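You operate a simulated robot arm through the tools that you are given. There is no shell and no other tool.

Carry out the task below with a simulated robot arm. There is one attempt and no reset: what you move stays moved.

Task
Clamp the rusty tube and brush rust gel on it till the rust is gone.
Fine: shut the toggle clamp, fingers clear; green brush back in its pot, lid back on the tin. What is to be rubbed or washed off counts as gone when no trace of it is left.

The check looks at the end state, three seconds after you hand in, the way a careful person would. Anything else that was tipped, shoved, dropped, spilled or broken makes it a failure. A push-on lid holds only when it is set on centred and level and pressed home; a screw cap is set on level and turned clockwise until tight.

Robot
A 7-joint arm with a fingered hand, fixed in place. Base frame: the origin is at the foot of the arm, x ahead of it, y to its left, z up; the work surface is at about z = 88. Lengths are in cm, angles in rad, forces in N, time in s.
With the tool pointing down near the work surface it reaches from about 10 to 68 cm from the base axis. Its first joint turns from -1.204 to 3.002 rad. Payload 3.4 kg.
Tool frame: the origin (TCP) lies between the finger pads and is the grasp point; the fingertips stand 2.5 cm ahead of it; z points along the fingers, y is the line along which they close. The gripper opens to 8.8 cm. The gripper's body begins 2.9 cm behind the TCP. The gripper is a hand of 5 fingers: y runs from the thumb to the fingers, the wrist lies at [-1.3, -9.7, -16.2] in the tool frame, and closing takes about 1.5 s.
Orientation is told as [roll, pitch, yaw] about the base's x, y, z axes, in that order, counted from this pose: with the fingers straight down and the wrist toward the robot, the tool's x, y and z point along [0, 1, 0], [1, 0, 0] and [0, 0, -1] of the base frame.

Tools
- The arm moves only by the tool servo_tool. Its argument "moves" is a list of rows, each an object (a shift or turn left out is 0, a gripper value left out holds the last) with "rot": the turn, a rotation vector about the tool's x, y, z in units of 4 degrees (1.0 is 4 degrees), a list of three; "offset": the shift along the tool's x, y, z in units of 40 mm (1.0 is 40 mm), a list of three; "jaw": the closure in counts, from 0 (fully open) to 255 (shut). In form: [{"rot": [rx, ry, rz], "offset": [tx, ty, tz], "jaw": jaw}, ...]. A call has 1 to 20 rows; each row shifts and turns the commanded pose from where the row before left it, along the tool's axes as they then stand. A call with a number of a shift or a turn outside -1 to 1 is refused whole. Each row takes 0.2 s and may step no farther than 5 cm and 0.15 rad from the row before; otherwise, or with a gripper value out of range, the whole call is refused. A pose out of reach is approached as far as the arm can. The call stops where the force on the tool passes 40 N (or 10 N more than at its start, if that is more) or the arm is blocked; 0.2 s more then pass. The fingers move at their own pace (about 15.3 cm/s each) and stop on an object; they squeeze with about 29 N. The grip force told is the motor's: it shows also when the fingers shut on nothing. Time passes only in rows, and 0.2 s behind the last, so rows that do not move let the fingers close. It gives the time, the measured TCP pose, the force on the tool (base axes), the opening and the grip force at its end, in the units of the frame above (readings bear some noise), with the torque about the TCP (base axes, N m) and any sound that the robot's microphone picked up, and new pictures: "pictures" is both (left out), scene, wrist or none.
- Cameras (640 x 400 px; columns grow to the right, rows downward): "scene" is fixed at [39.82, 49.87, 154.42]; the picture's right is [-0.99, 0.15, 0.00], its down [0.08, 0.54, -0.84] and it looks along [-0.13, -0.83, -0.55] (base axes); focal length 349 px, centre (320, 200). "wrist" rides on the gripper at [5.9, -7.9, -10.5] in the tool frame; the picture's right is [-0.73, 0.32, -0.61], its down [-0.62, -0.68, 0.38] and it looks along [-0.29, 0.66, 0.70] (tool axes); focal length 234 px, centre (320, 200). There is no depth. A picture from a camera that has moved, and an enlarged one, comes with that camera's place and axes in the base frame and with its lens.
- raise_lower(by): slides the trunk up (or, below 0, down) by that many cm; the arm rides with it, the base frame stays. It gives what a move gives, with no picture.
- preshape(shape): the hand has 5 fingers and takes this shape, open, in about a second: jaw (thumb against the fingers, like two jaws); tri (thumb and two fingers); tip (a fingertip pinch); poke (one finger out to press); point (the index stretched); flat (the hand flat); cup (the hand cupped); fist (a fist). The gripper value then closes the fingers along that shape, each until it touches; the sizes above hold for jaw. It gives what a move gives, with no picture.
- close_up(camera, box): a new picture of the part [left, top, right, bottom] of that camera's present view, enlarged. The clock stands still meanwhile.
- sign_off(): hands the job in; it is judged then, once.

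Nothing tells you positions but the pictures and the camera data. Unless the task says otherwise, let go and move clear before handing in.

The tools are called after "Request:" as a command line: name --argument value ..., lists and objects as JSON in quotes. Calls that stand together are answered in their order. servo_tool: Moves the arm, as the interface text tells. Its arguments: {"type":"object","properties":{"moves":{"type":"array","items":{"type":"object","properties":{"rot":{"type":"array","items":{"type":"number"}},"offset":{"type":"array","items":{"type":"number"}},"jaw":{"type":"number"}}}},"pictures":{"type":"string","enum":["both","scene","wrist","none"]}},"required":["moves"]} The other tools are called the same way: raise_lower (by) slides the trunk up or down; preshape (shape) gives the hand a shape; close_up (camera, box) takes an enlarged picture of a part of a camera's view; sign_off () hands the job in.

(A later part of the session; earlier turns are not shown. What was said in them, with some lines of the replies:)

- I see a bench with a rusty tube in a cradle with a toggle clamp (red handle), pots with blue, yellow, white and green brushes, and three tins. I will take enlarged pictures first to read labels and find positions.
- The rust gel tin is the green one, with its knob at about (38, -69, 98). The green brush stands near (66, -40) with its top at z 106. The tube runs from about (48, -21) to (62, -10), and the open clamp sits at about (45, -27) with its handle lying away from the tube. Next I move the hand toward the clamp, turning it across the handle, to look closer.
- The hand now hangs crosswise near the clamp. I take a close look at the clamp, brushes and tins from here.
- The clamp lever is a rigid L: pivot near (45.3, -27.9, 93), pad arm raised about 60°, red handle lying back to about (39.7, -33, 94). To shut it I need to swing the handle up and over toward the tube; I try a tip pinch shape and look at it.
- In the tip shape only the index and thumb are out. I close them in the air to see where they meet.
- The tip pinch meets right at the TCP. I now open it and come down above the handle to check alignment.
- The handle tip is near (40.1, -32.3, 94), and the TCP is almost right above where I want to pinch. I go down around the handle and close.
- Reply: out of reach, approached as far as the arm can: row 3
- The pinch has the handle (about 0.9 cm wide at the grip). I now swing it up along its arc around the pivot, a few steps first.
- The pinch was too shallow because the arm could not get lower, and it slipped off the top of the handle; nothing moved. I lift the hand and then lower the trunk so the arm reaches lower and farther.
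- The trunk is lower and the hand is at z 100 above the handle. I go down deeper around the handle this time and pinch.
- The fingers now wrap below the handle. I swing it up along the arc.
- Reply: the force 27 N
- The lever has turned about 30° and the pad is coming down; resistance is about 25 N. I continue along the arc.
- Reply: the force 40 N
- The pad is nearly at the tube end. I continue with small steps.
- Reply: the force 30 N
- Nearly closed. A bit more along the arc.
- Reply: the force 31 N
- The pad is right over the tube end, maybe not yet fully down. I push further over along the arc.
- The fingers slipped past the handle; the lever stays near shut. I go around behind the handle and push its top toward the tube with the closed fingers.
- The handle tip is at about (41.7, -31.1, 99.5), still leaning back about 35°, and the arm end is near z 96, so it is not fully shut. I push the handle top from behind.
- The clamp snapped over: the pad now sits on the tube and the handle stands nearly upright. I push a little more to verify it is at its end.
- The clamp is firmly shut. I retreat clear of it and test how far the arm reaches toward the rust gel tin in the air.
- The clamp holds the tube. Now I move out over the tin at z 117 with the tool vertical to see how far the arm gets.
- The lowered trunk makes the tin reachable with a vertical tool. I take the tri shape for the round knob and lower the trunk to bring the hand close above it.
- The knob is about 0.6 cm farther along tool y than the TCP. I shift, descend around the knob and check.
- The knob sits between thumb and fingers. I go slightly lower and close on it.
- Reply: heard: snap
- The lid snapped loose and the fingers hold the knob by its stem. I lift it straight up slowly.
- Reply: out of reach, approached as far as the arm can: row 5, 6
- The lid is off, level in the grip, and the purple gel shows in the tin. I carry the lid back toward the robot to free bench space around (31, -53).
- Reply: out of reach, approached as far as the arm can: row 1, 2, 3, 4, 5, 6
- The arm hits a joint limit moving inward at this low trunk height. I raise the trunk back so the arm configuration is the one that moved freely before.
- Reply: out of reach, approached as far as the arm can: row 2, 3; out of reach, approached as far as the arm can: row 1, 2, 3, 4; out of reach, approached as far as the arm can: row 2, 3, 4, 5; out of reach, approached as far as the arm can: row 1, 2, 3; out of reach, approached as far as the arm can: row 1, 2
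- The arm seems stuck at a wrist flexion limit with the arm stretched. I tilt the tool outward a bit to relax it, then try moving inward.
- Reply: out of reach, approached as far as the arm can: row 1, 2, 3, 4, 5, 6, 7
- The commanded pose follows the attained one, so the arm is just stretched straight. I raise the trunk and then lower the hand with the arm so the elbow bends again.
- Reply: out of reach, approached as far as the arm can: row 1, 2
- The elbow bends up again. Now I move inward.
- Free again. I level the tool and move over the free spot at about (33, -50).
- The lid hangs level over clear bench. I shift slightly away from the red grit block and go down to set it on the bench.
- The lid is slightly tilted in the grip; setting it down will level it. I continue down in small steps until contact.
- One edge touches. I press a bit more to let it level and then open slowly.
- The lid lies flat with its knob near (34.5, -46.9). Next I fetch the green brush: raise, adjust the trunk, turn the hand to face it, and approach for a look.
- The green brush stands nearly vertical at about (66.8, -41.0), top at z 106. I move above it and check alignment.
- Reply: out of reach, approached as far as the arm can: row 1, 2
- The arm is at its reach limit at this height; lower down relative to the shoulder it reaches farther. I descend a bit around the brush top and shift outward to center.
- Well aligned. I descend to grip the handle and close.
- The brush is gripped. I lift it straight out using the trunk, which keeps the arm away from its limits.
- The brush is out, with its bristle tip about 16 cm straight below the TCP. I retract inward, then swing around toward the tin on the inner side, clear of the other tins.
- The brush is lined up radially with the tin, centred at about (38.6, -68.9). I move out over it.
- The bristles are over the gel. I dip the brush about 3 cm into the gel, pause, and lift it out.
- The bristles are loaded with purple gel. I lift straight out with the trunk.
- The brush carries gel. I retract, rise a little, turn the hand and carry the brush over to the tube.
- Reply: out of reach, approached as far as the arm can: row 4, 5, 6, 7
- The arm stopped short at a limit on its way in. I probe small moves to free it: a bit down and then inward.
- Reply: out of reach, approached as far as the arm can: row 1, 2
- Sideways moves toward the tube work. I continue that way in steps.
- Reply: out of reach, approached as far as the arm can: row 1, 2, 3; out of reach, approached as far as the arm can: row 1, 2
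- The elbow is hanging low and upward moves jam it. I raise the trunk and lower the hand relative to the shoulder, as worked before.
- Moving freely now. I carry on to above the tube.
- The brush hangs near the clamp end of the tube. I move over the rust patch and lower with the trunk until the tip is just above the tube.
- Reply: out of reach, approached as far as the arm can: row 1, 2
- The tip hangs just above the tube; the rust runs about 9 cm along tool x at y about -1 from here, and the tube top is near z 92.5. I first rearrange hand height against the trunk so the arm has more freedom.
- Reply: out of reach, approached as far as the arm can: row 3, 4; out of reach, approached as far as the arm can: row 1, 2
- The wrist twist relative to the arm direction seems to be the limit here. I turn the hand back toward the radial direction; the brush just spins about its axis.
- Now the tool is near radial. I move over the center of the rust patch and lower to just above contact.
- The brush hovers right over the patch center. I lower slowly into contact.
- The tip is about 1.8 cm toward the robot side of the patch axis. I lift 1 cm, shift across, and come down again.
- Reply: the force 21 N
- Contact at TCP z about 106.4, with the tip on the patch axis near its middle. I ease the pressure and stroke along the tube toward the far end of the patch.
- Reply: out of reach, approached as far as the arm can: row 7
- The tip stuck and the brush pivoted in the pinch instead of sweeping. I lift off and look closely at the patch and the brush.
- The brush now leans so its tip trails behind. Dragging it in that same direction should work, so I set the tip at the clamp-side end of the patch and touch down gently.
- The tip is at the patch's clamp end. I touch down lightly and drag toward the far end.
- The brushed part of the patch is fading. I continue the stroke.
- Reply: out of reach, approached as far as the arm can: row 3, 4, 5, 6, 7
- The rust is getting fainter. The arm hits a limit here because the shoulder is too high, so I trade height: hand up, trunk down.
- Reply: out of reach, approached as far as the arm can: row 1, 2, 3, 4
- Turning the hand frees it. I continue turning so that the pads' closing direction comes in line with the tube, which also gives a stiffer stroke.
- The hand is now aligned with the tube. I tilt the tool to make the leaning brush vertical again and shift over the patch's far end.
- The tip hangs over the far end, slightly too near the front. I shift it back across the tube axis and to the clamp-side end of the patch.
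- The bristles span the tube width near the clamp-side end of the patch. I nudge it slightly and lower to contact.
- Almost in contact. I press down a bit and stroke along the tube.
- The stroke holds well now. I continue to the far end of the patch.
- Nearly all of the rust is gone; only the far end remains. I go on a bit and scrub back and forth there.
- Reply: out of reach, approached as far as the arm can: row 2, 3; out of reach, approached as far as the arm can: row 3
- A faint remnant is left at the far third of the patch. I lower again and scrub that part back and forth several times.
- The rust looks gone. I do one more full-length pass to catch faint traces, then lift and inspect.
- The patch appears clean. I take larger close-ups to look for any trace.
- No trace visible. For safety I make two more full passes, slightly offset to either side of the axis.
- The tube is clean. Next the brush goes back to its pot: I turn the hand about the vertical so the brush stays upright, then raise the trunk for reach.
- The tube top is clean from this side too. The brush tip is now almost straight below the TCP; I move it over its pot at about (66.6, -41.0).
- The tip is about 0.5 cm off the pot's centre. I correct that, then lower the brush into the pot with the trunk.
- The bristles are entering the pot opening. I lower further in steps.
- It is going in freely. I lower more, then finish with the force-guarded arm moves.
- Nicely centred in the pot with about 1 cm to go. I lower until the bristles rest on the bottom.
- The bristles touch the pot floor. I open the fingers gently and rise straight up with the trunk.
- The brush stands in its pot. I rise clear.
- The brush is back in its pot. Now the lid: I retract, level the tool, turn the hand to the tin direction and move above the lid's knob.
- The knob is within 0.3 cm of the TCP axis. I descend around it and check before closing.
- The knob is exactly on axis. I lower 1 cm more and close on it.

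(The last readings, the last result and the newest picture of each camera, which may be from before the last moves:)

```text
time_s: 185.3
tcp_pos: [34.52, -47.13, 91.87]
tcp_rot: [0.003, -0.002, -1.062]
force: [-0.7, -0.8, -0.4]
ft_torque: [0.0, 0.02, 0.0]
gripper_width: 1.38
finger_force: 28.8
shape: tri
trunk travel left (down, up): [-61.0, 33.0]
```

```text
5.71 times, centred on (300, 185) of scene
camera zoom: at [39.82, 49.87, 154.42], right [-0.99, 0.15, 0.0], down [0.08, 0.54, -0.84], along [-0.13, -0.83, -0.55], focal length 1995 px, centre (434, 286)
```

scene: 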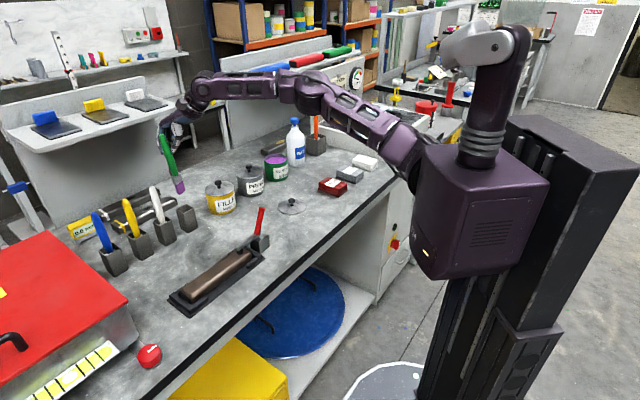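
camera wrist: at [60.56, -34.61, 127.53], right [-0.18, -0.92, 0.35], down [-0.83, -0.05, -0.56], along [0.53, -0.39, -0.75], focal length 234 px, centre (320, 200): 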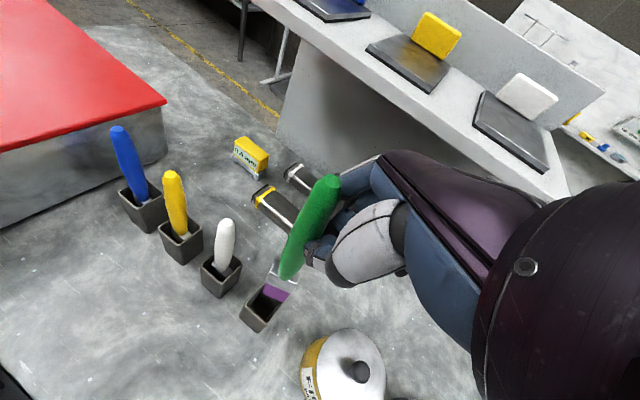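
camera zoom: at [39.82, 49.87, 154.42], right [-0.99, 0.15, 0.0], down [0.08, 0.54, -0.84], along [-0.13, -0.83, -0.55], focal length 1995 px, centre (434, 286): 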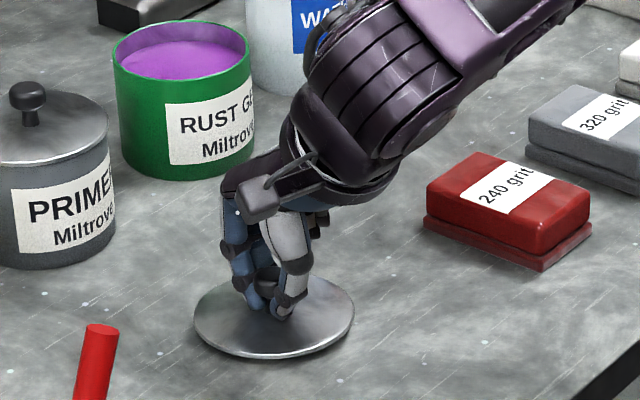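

The lid is gripped. I lift it and check that it hangs level.

Request:
servo_tool --moves '[{"offset": [0, 0, -0.3]}, {"offset": [0, 0, -0.4]}, {"offset": [0, 0, -0.5]}, {"offset": [0, 0, -0.5]}, {"offset": [0, 0, -0.5]}, {"offset": [0, 0, -0.5]}, {"offset": [0, 0, -0.5]}, {"offset": [0, 0, -0.5]}, {"offset": [0, 0, 0]}]' --pictures "none"

Request:
close_up --camera "wrist" --box '[150, 120, 400, 330]'

Request:
close_up --camera "scene" --box '[240, 100, 340, 200]'

```text
time_s: 187.3
tcp_pos: [34.42, -47.01, 106.66]
tcp_rot: [0.003, 0.001, -1.063]
force: [0.4, -0.1, -0.7]
ft_torque: [-0.01, -0.02, 0.0]
gripper_width: 1.38
finger_force: 28.8
shape: tri
trunk travel left (down, up): [-61.0, 33.0]
```

```text
1.90 times, centred on (275, 225) of wrist
camera zoom: at [35.82, -37.31, 117.19], right [-0.48, -0.64, 0.61], down [-0.88, 0.29, -0.39], along [0.07, -0.71, -0.7], focal length 446 px, centre (406, 152)
```

zoom: 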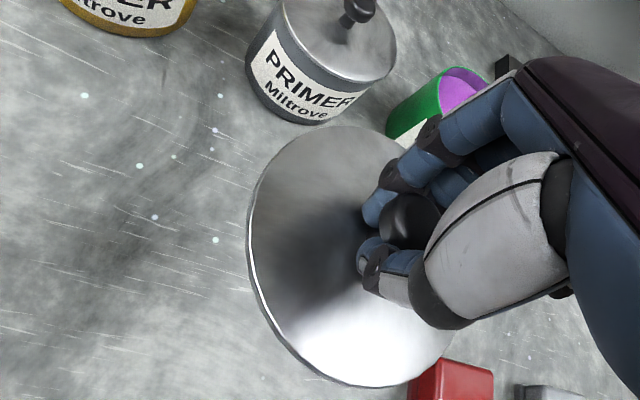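

```text
4.00 times, centred on (290, 150) of scene
camera zoom: at [39.82, 49.87, 154.42], right [-0.99, 0.15, 0.0], down [0.08, 0.54, -0.84], along [-0.13, -0.83, -0.55], focal length 1396 px, centre (440, 400)
```

zoom: 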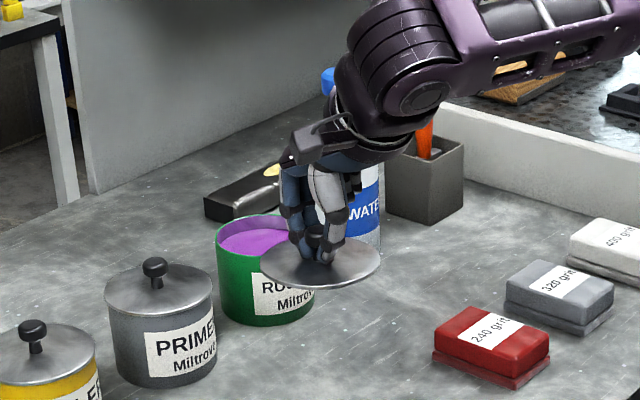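

The lid hangs level and centred. I carry it over the tin.

Request:
servo_tool --moves '[{"offset": [-0.257, 0.757, 0]}, {"offset": [-0.257, 0.757, 0]}, {"offset": [-0.257, 0.757, 0]}, {"offset": [-0.257, 0.757, 0]}, {"offset": [-0.257, 0.757, 0]}, {"offset": [-0.257, 0.757, 0]}, {"offset": [-0.257, 0.757, 0]}, {"offset": [0, 0, 0]}]'

Request:
close_up --camera "wrist" --box '[150, 120, 400, 330]'

Request:
close_up --camera "scene" --box '[240, 90, 320, 190]'

```text
time_s: 189.1
tcp_pos: [38.7, -69.1, 106.58]
tcp_rot: [0.003, -0.001, -1.064]
force: [0.1, 0.2, -0.8]
ft_torque: [0.01, 0.01, 0.02]
gripper_width: 1.38
finger_force: 28.9
shape: tri
trunk travel left (down, up): [-61.0, 33.0]
camera wrist: at [39.8, -59.3, 117.18], right [-0.48, -0.64, 0.61], down [-0.88, 0.29, -0.39], along [0.07, -0.72, -0.7], focal length 234 px, centre (320, 200)
```

scene: 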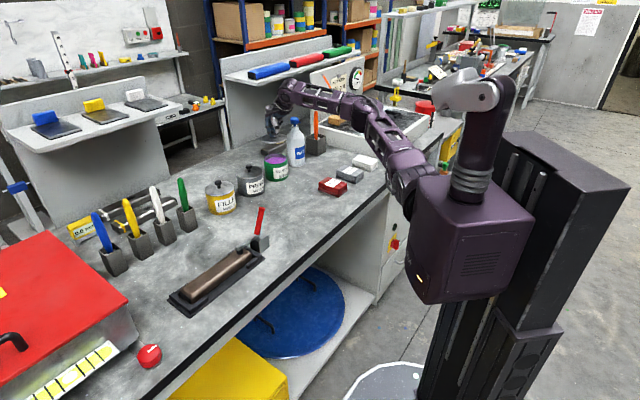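
wrist: 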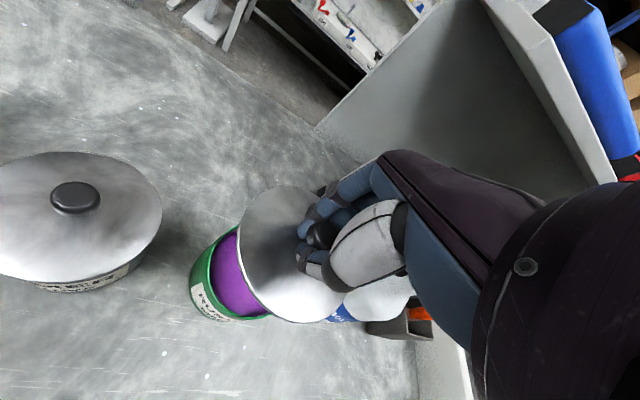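

```text
1.90 times, centred on (275, 225) of wrist
camera zoom: at [39.8, -59.3, 117.18], right [-0.48, -0.64, 0.61], down [-0.88, 0.29, -0.39], along [0.07, -0.72, -0.7], focal length 446 px, centre (406, 152)
```

zoom: 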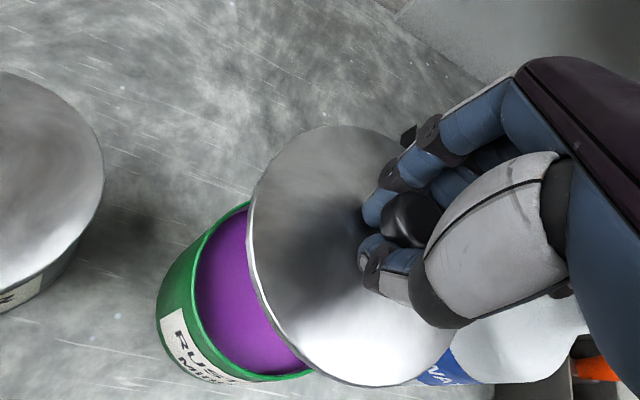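

```text
4.00 times, centred on (280, 140) of scene
camera zoom: at [39.82, 49.87, 154.42], right [-0.99, 0.15, 0.0], down [0.08, 0.54, -0.84], along [-0.13, -0.83, -0.55], focal length 1396 px, centre (480, 440)
```

zoom: 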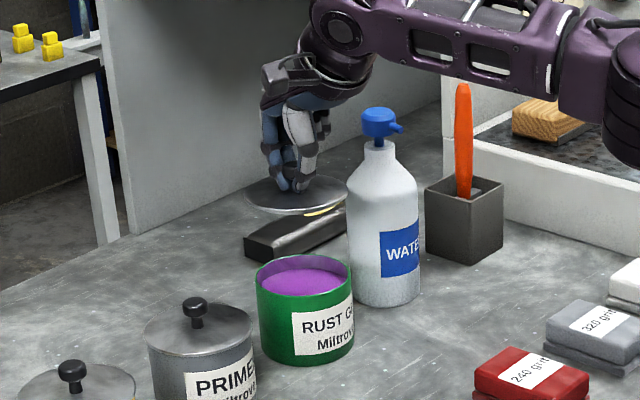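

The lid is above the tin, nearly centred. I lower with the trunk until it is about 1 cm above the rim and check the alignment.

Request:
raise_lower --by -5.5

Request:
close_up --camera "wrist" --box '[170, 140, 400, 330]'

Request:
close_up --camera "scene" --box '[250, 120, 310, 190]'

```text
time_s: 190.1
tcp_pos: [38.49, -68.92, 101.2]
tcp_rot: [0.003, -0.002, -1.064]
force: [-0.8, -0.1, -0.5]
ft_torque: [0.01, 0.01, -0.01]
gripper_width: 1.36
finger_force: 29.1
shape: tri
trunk travel left (down, up): [-55.5, 38.5]
```

```text
2.11 times, centred on (285, 235) of wrist
camera zoom: at [39.82, -59.24, 111.68], right [-0.48, -0.63, 0.61], down [-0.88, 0.29, -0.39], along [0.07, -0.72, -0.7], focal length 493 px, centre (394, 126)
```

zoom: 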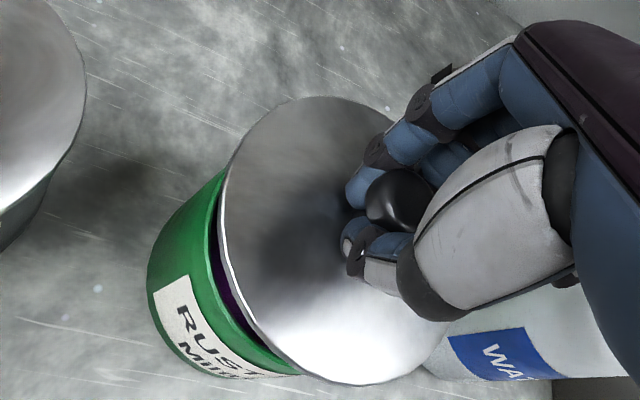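

```text
5.71 times, centred on (280, 155) of scene
camera zoom: at [39.82, 49.87, 154.42], right [-0.99, 0.15, 0.0], down [0.08, 0.54, -0.84], along [-0.13, -0.83, -0.55], focal length 1995 px, centre (549, 457)
```

zoom: 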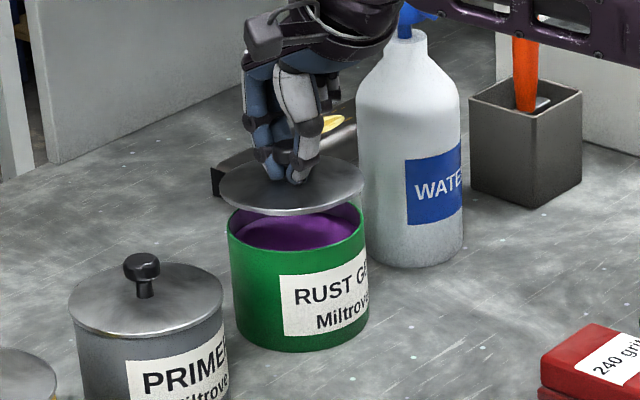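

Request:
close_up --camera "wrist" --box '[220, 190, 310, 330]'

Request:
close_up --camera "scene" --box '[265, 140, 300, 170]'

```text
2.86 times, centred on (265, 260) of wrist
camera zoom: at [39.82, -59.24, 111.68], right [-0.48, -0.63, 0.61], down [-0.88, 0.29, -0.39], along [0.07, -0.72, -0.7], focal length 669 px, centre (477, 29)
```

zoom: 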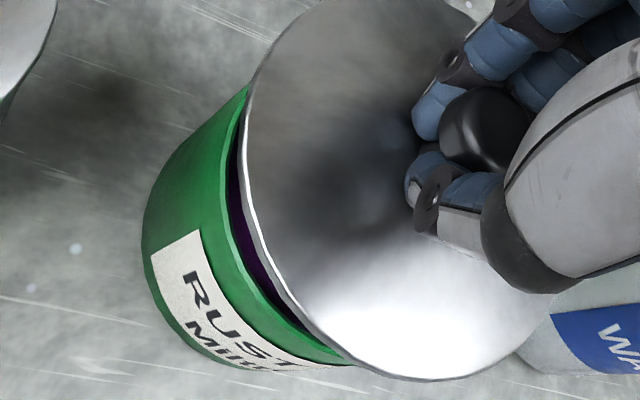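

```text
13.33 times, centred on (282, 155) of scene
camera zoom: at [39.82, 49.87, 154.42], right [-0.99, 0.15, 0.0], down [0.08, 0.54, -0.84], along [-0.13, -0.83, -0.55], focal length 4654 px, centre (820, 800)
```

zoom: 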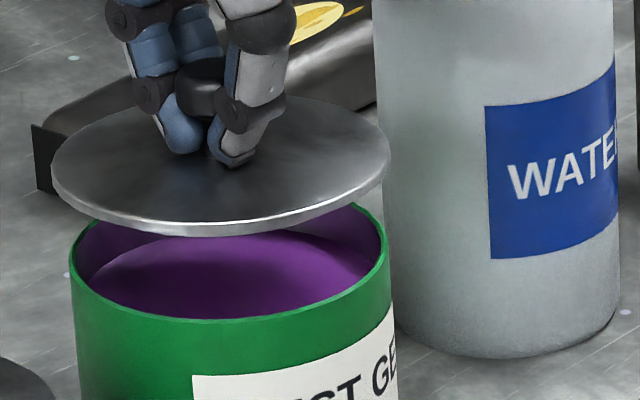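

From both views the tin centre is about 0.3 cm off the lid axis. I correct that and lower close to the rim.

Request:
servo_tool --moves '[{"offset": [-0.07, 0.045, 0]}, {"offset": [0, 0, 0.2]}, {"offset": [0, 0, 0.2]}, {"offset": [0, 0, 0]}]' --pictures "none"

Request:
close_up --camera "wrist" --box '[220, 190, 310, 330]'

Request:
close_up --camera "scene" --box '[262, 140, 302, 175]'

```text
time_s: 191.1
tcp_pos: [38.4, -69.27, 99.6]
tcp_rot: [0.002, -0.001, -1.062]
force: [0.1, 0.7, -0.4]
ft_torque: [-0.01, -0.03, -0.02]
gripper_width: 1.37
finger_force: 28.7
shape: tri
trunk travel left (down, up): [-55.5, 38.5]
```

```text
2.86 times, centred on (265, 260) of wrist
camera zoom: at [39.68, -59.55, 110.06], right [-0.48, -0.63, 0.61], down [-0.88, 0.29, -0.39], along [0.07, -0.72, -0.7], focal length 669 px, centre (477, 29)
```

zoom: 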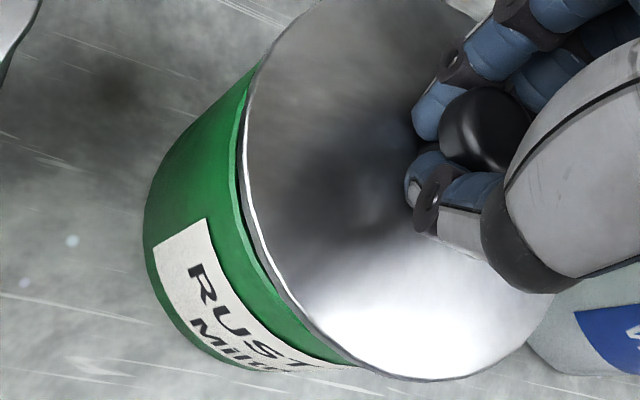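

```text
11.43 times, centred on (282, 158) of scene
camera zoom: at [39.82, 49.87, 154.42], right [-0.99, 0.15, 0.0], down [0.08, 0.54, -0.84], along [-0.13, -0.83, -0.55], focal length 3990 px, centre (754, 686)
```

zoom: 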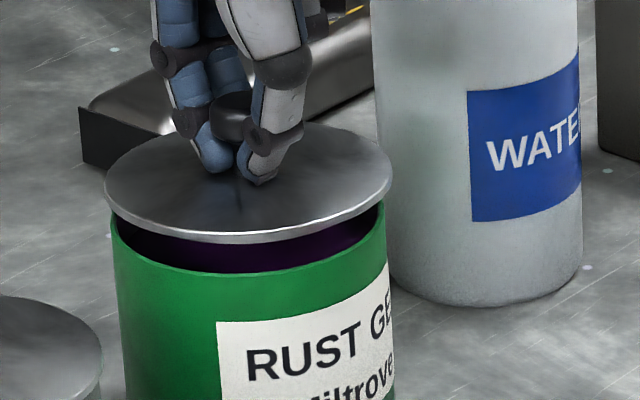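

Well aligned in both views, with about 1 cm to go. I lower gently onto the rim.

Request:
servo_tool --moves '[{"offset": [0, 0, 0.1]}, {"offset": [0, 0, 0.1]}, {"offset": [0, 0, 0]}]' --pictures "none"

Request:
close_up --camera "wrist" --box '[220, 190, 310, 330]'

Request:
close_up --camera "scene" --box '[262, 140, 302, 175]'

```text
time_s: 191.9
tcp_pos: [38.32, -69.25, 98.85]
tcp_rot: [0.002, -0.004, -1.064]
force: [-0.7, 0.6, -0.8]
ft_torque: [-0.01, -0.01, -0.01]
gripper_width: 1.36
finger_force: 29.4
shape: tri
trunk travel left (down, up): [-55.5, 38.5]
```

```text
2.86 times, centred on (265, 260) of wrist
camera zoom: at [39.7, -59.56, 109.25], right [-0.48, -0.63, 0.61], down [-0.88, 0.29, -0.39], along [0.07, -0.72, -0.7], focal length 669 px, centre (477, 29)
```

zoom: 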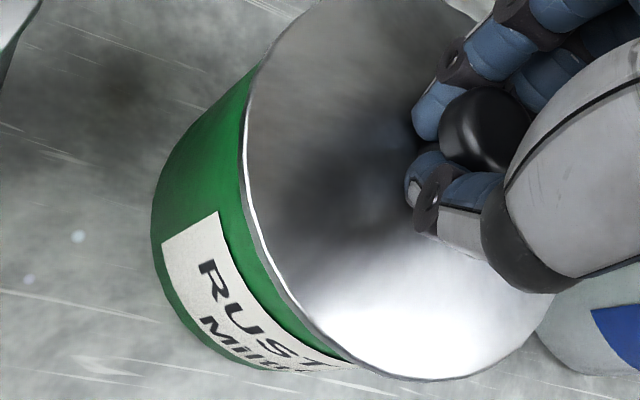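

```text
11.43 times, centred on (282, 158) of scene
camera zoom: at [39.82, 49.87, 154.42], right [-0.99, 0.15, 0.0], down [0.08, 0.54, -0.84], along [-0.13, -0.83, -0.55], focal length 3990 px, centre (754, 686)
```

zoom: 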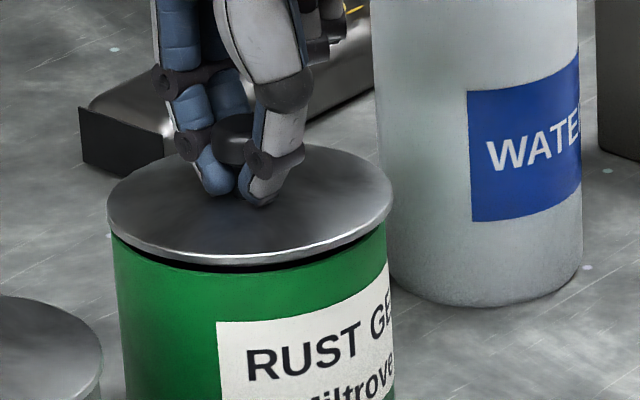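

Only a few millimetres remain and it is centred. I press down in small steps.

Request:
servo_tool --moves '[{"offset": [0, 0, 0.06]}, {"offset": [0, 0, 0.06]}, {"offset": [0, 0, 0]}]' --pictures "none"

Request:
servo_tool --moves '[{"offset": [0, 0, 0.05]}, {"offset": [0, 0, 0.05]}, {"offset": [0, 0, 0]}]' --pictures "none"

Request:
close_up --camera "scene" --box '[262, 140, 302, 175]'

Request:
close_up --camera "wrist" --box '[220, 190, 310, 330]'

```text
time_s: 192.7
tcp_pos: [38.36, -69.18, 98.48]
tcp_rot: [0.004, -0.006, -1.064]
force: [2.3, -4.3, 11.9]
ft_torque: [-0.1, 0.02, 0.03]
gripper_width: 1.48
finger_force: 28.6
shape: tri
trunk travel left (down, up): [-55.5, 38.5]
```

```text
time_s: 193.5
tcp_pos: [38.23, -69.05, 98.55]
tcp_rot: [0.003, -0.011, -1.062]
force: [4.5, -14.3, 34.9]
ft_torque: [-0.53, -0.25, 0.01]
gripper_width: 1.56
finger_force: 29.1
shape: tri
trunk travel left (down, up): [-55.5, 38.5]
```

```text
11.43 times, centred on (282, 158) of scene
camera zoom: at [39.82, 49.87, 154.42], right [-0.99, 0.15, 0.0], down [0.08, 0.54, -0.84], along [-0.13, -0.83, -0.55], focal length 3990 px, centre (754, 686)
```

zoom: 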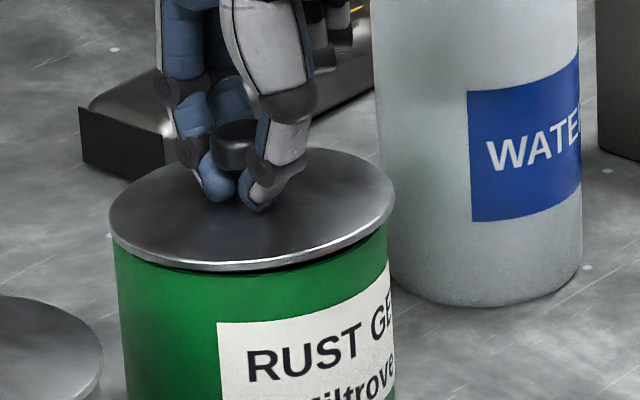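

```text
2.86 times, centred on (265, 260) of wrist
camera zoom: at [39.46, -59.23, 108.94], right [-0.48, -0.63, 0.61], down [-0.87, 0.29, -0.39], along [0.07, -0.72, -0.69], focal length 669 px, centre (477, 29)
```

zoom: 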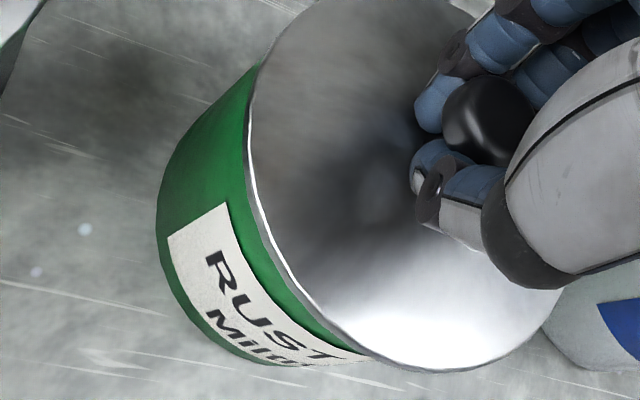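

The lid sits on the rim and resists at 35 N; it is not yet pressed home. I press a bit more while compensating the sideways drift.

Request:
servo_tool --moves '[{"offset": [0, 0.04, 0.05]}, {"offset": [0, 0.02, 0.05]}, {"offset": [0, 0, 0]}]' --pictures "none"

Request:
close_up --camera "scene" --box '[262, 140, 302, 175]'

```text
time_s: 194.2
tcp_pos: [38.57, -69.39, 98.38]
tcp_rot: [0.006, -0.021, -1.062]
force: [-3.9, -0.4, 14.2]
ft_torque: [-0.5, -0.29, 0.0]
gripper_width: 1.56
finger_force: 28.5
shape: tri
trunk travel left (down, up): [-55.5, 38.5]
heard: snap
stopped in row 3: the force on the tool passed its limit at 48 N (the readings are from after the stop); the commanded pose is now the measured one
```

```text
11.43 times, centred on (282, 158) of scene
camera zoom: at [39.82, 49.87, 154.42], right [-0.99, 0.15, 0.0], down [0.08, 0.54, -0.84], along [-0.13, -0.83, -0.55], focal length 3990 px, centre (754, 686)
```

zoom: 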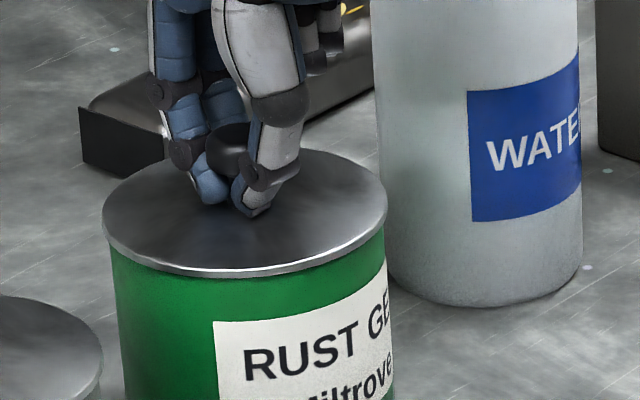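

It snapped home and looks flush all around. I release gently and rise with the trunk.

Request:
servo_tool --moves '[{"jaw": 220}, {"jaw": 180}, {"jaw": 120}, {"jaw": 60}, {"jaw": 0}, {"jaw": 0}, {"jaw": 0}]' --pictures "none"

Request:
raise_lower --by 6

Request:
close_up --camera "scene" --box '[255, 135, 305, 185]'

Request:
close_up --camera "wrist" --box '[170, 160, 400, 350]'

```text
time_s: 195.4
tcp_pos: [38.8, -69.65, 98.09]
tcp_rot: [0.009, -0.021, -1.06]
force: [1.0, 0.0, 2.6]
ft_torque: [0.2, 0.09, 0.0]
gripper_width: 8.8
finger_force: 0.0
shape: tri
trunk travel left (down, up): [-55.5, 38.5]
stopped in row 5: the force on the tool passed its limit at 42 N (the readings are from after the stop); the commanded pose is now the measured one
```

```text
time_s: 196.4
tcp_pos: [38.87, -69.61, 104.25]
tcp_rot: [0.009, -0.021, -1.06]
force: [-0.2, 0.3, -0.2]
ft_torque: [0.0, -0.01, 0.04]
gripper_width: 8.82
finger_force: 0.1
shape: tri
trunk travel left (down, up): [-61.5, 32.5]
```

```text
8.00 times, centred on (280, 160) of scene
camera zoom: at [39.82, 49.87, 154.42], right [-0.99, 0.15, 0.0], down [0.08, 0.54, -0.84], along [-0.13, -0.83, -0.55], focal length 2793 px, centre (640, 520)
```

zoom: 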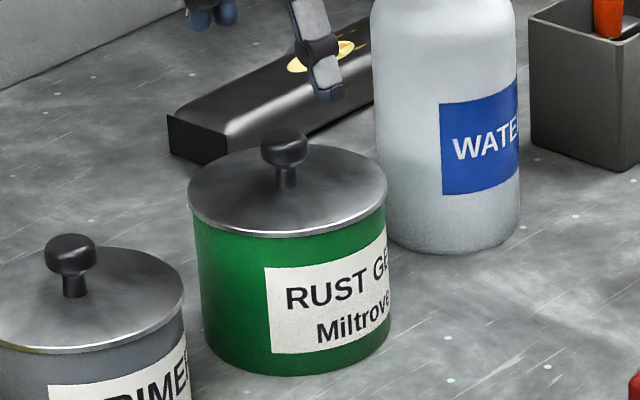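

```text
2.11 times, centred on (285, 255) of wrist
camera zoom: at [39.93, -59.7, 114.74], right [-0.49, -0.63, 0.61], down [-0.87, 0.28, -0.4], along [0.08, -0.72, -0.68], focal length 493 px, centre (394, 84)
```

zoom: 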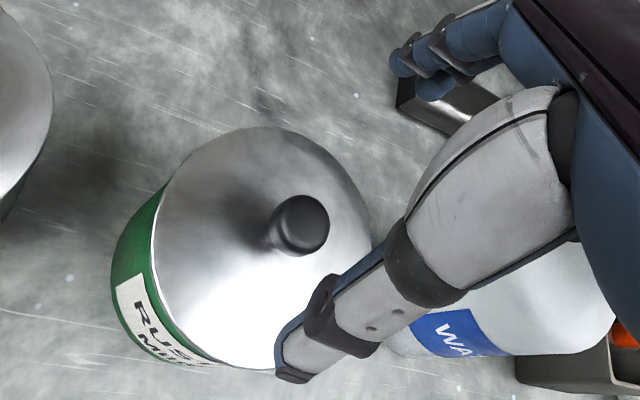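

The lid sits flush and level like its neighbours, and the tin has not shifted. I move the hand clear and do a final inspection.

Request:
raise_lower --by 14

Request:
servo_tool --moves '[{"offset": [0, -0.6, 0]}, {"offset": [0.2, -0.6, 0]}, {"offset": [0.2, -0.6, 0]}, {"offset": [0.2, -0.6, 0]}, {"offset": [0, 0, 0]}]'

Request:
close_up --camera "scene" --box '[160, 190, 290, 320]'

Request:
close_up --camera "scene" --box '[70, 150, 340, 290]'

Request:
close_up --camera "scene" --box '[255, 135, 305, 185]'

```text
time_s: 198.1
tcp_pos: [38.82, -69.67, 118.44]
tcp_rot: [0.007, -0.021, -1.061]
force: [0.0, 0.3, -0.1]
ft_torque: [0.0, 0.01, 0.03]
gripper_width: 8.78
finger_force: 0.1
shape: tri
trunk travel left (down, up): [-75.5, 18.5]
```

```text
time_s: 199.3
tcp_pos: [36.73, -63.15, 118.11]
tcp_rot: [0.009, -0.024, -1.059]
force: [0.3, 0.1, 0.1]
ft_torque: [-0.01, -0.01, -0.03]
gripper_width: 8.81
finger_force: 0.1
shape: tri
out of reach, approached as far as the arm can: row 3, 4
trunk travel left (down, up): [-75.5, 18.5]
camera wrist: at [37.9, -53.34, 128.66], right [-0.49, -0.63, 0.61], down [-0.87, 0.28, -0.4], along [0.08, -0.73, -0.68], focal length 234 px, centre (320, 200)
```

scene: 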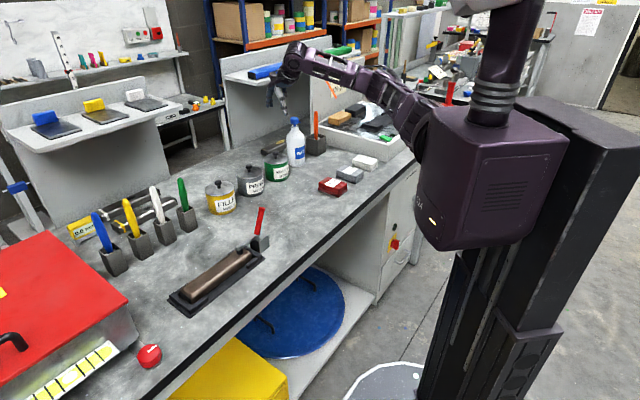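
wrist: 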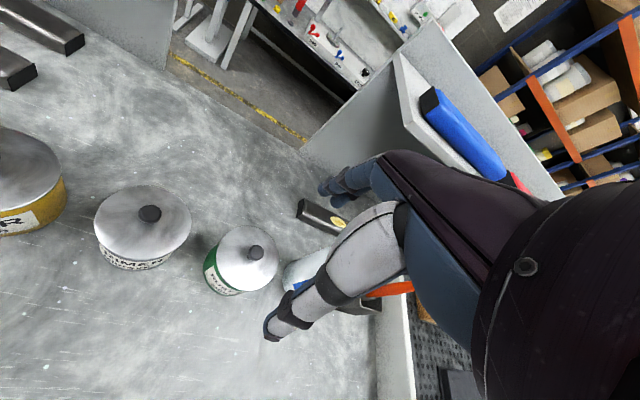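

```text
3.08 times, centred on (225, 255) of scene
camera zoom: at [39.82, 49.87, 154.42], right [-0.99, 0.15, 0.0], down [0.08, 0.54, -0.84], along [-0.13, -0.83, -0.55], focal length 1074 px, centre (612, 31)
```

zoom: 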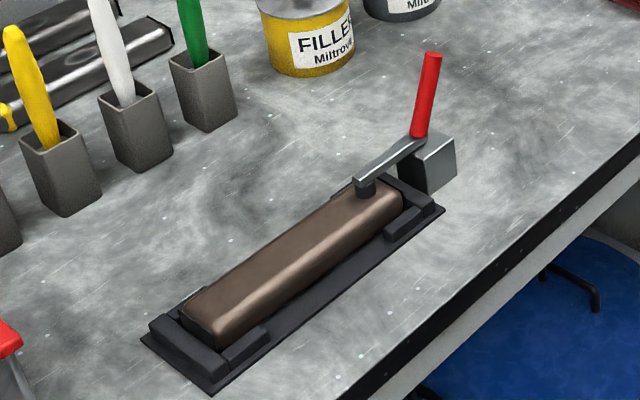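

```text
2.37 times, centred on (205, 220) of scene
camera zoom: at [39.82, 49.87, 154.42], right [-0.99, 0.15, 0.0], down [0.08, 0.54, -0.84], along [-0.13, -0.83, -0.55], focal length 827 px, centre (593, 153)
```

zoom: 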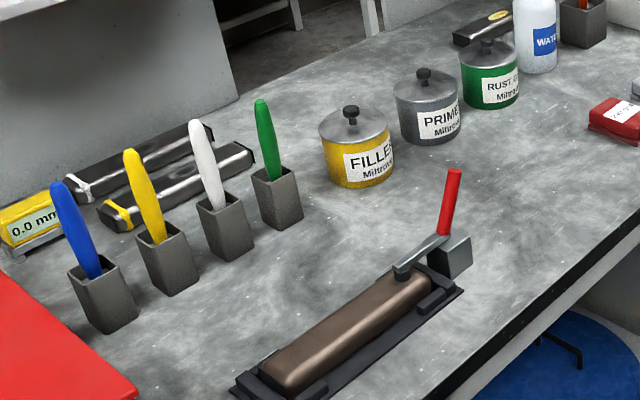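

```text
8.00 times, centred on (280, 160) of scene
camera zoom: at [39.82, 49.87, 154.42], right [-0.99, 0.15, 0.0], down [0.08, 0.54, -0.84], along [-0.13, -0.83, -0.55], focal length 2793 px, centre (640, 520)
```

zoom: 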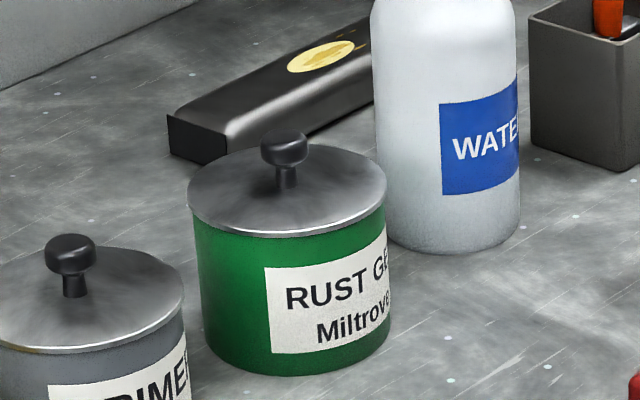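

Everything looks in order. One last enlarged look at the tube for any rust trace before handing in.

Request:
close_up --camera "scene" --box '[195, 245, 240, 285]'

Request:
close_up --camera "scene" --box '[220, 225, 280, 265]'

```text
10.00 times, centred on (218, 265) of scene
camera zoom: at [39.82, 49.87, 154.42], right [-0.99, 0.15, 0.0], down [0.08, 0.54, -0.84], along [-0.13, -0.83, -0.55], focal length 3491 px, centre (1345, -450)
```

zoom: 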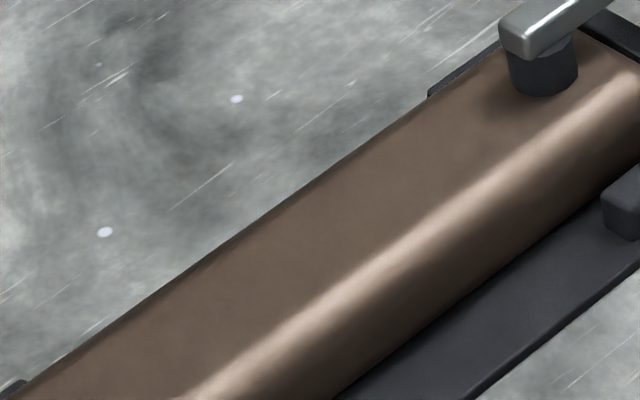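

```text
10.00 times, centred on (250, 245) of scene
camera zoom: at [39.82, 49.87, 154.42], right [-0.99, 0.15, 0.0], down [0.08, 0.54, -0.84], along [-0.13, -0.83, -0.55], focal length 3491 px, centre (1020, -250)
```

zoom: 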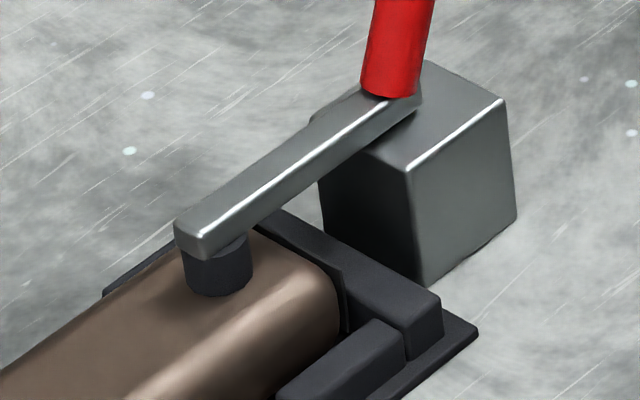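

The tube shows no rust and the clamp pad presses on it. The green brush is in its pot, the lid is snapped onto the rust gel tin, and the hand is clear and empty. I hand the job in.

Request:
sign_off

```text
The job is handed in.
```

I've handed in the job, and the last pictures showed everything in place:

- **Clamp:** the toggle clamp is shut, with its pad pressing on the tube. It held against a further push, and the fingers were clear.
- **Rust:** I brushed rust gel along the whole patch. The last close-ups, taken from the bench side, showed no trace. The far side of the tube's top looked clean in an earlier hand-camera picture.
- **Green brush:** it is back in its own pot, standing upright.
- **Lid:** it is back on the rust gel tin, level and centred. I heard it snap home.

As far as the pictures show, nothing else on the bench was moved or spilled. The hand is empty and clear of everything.
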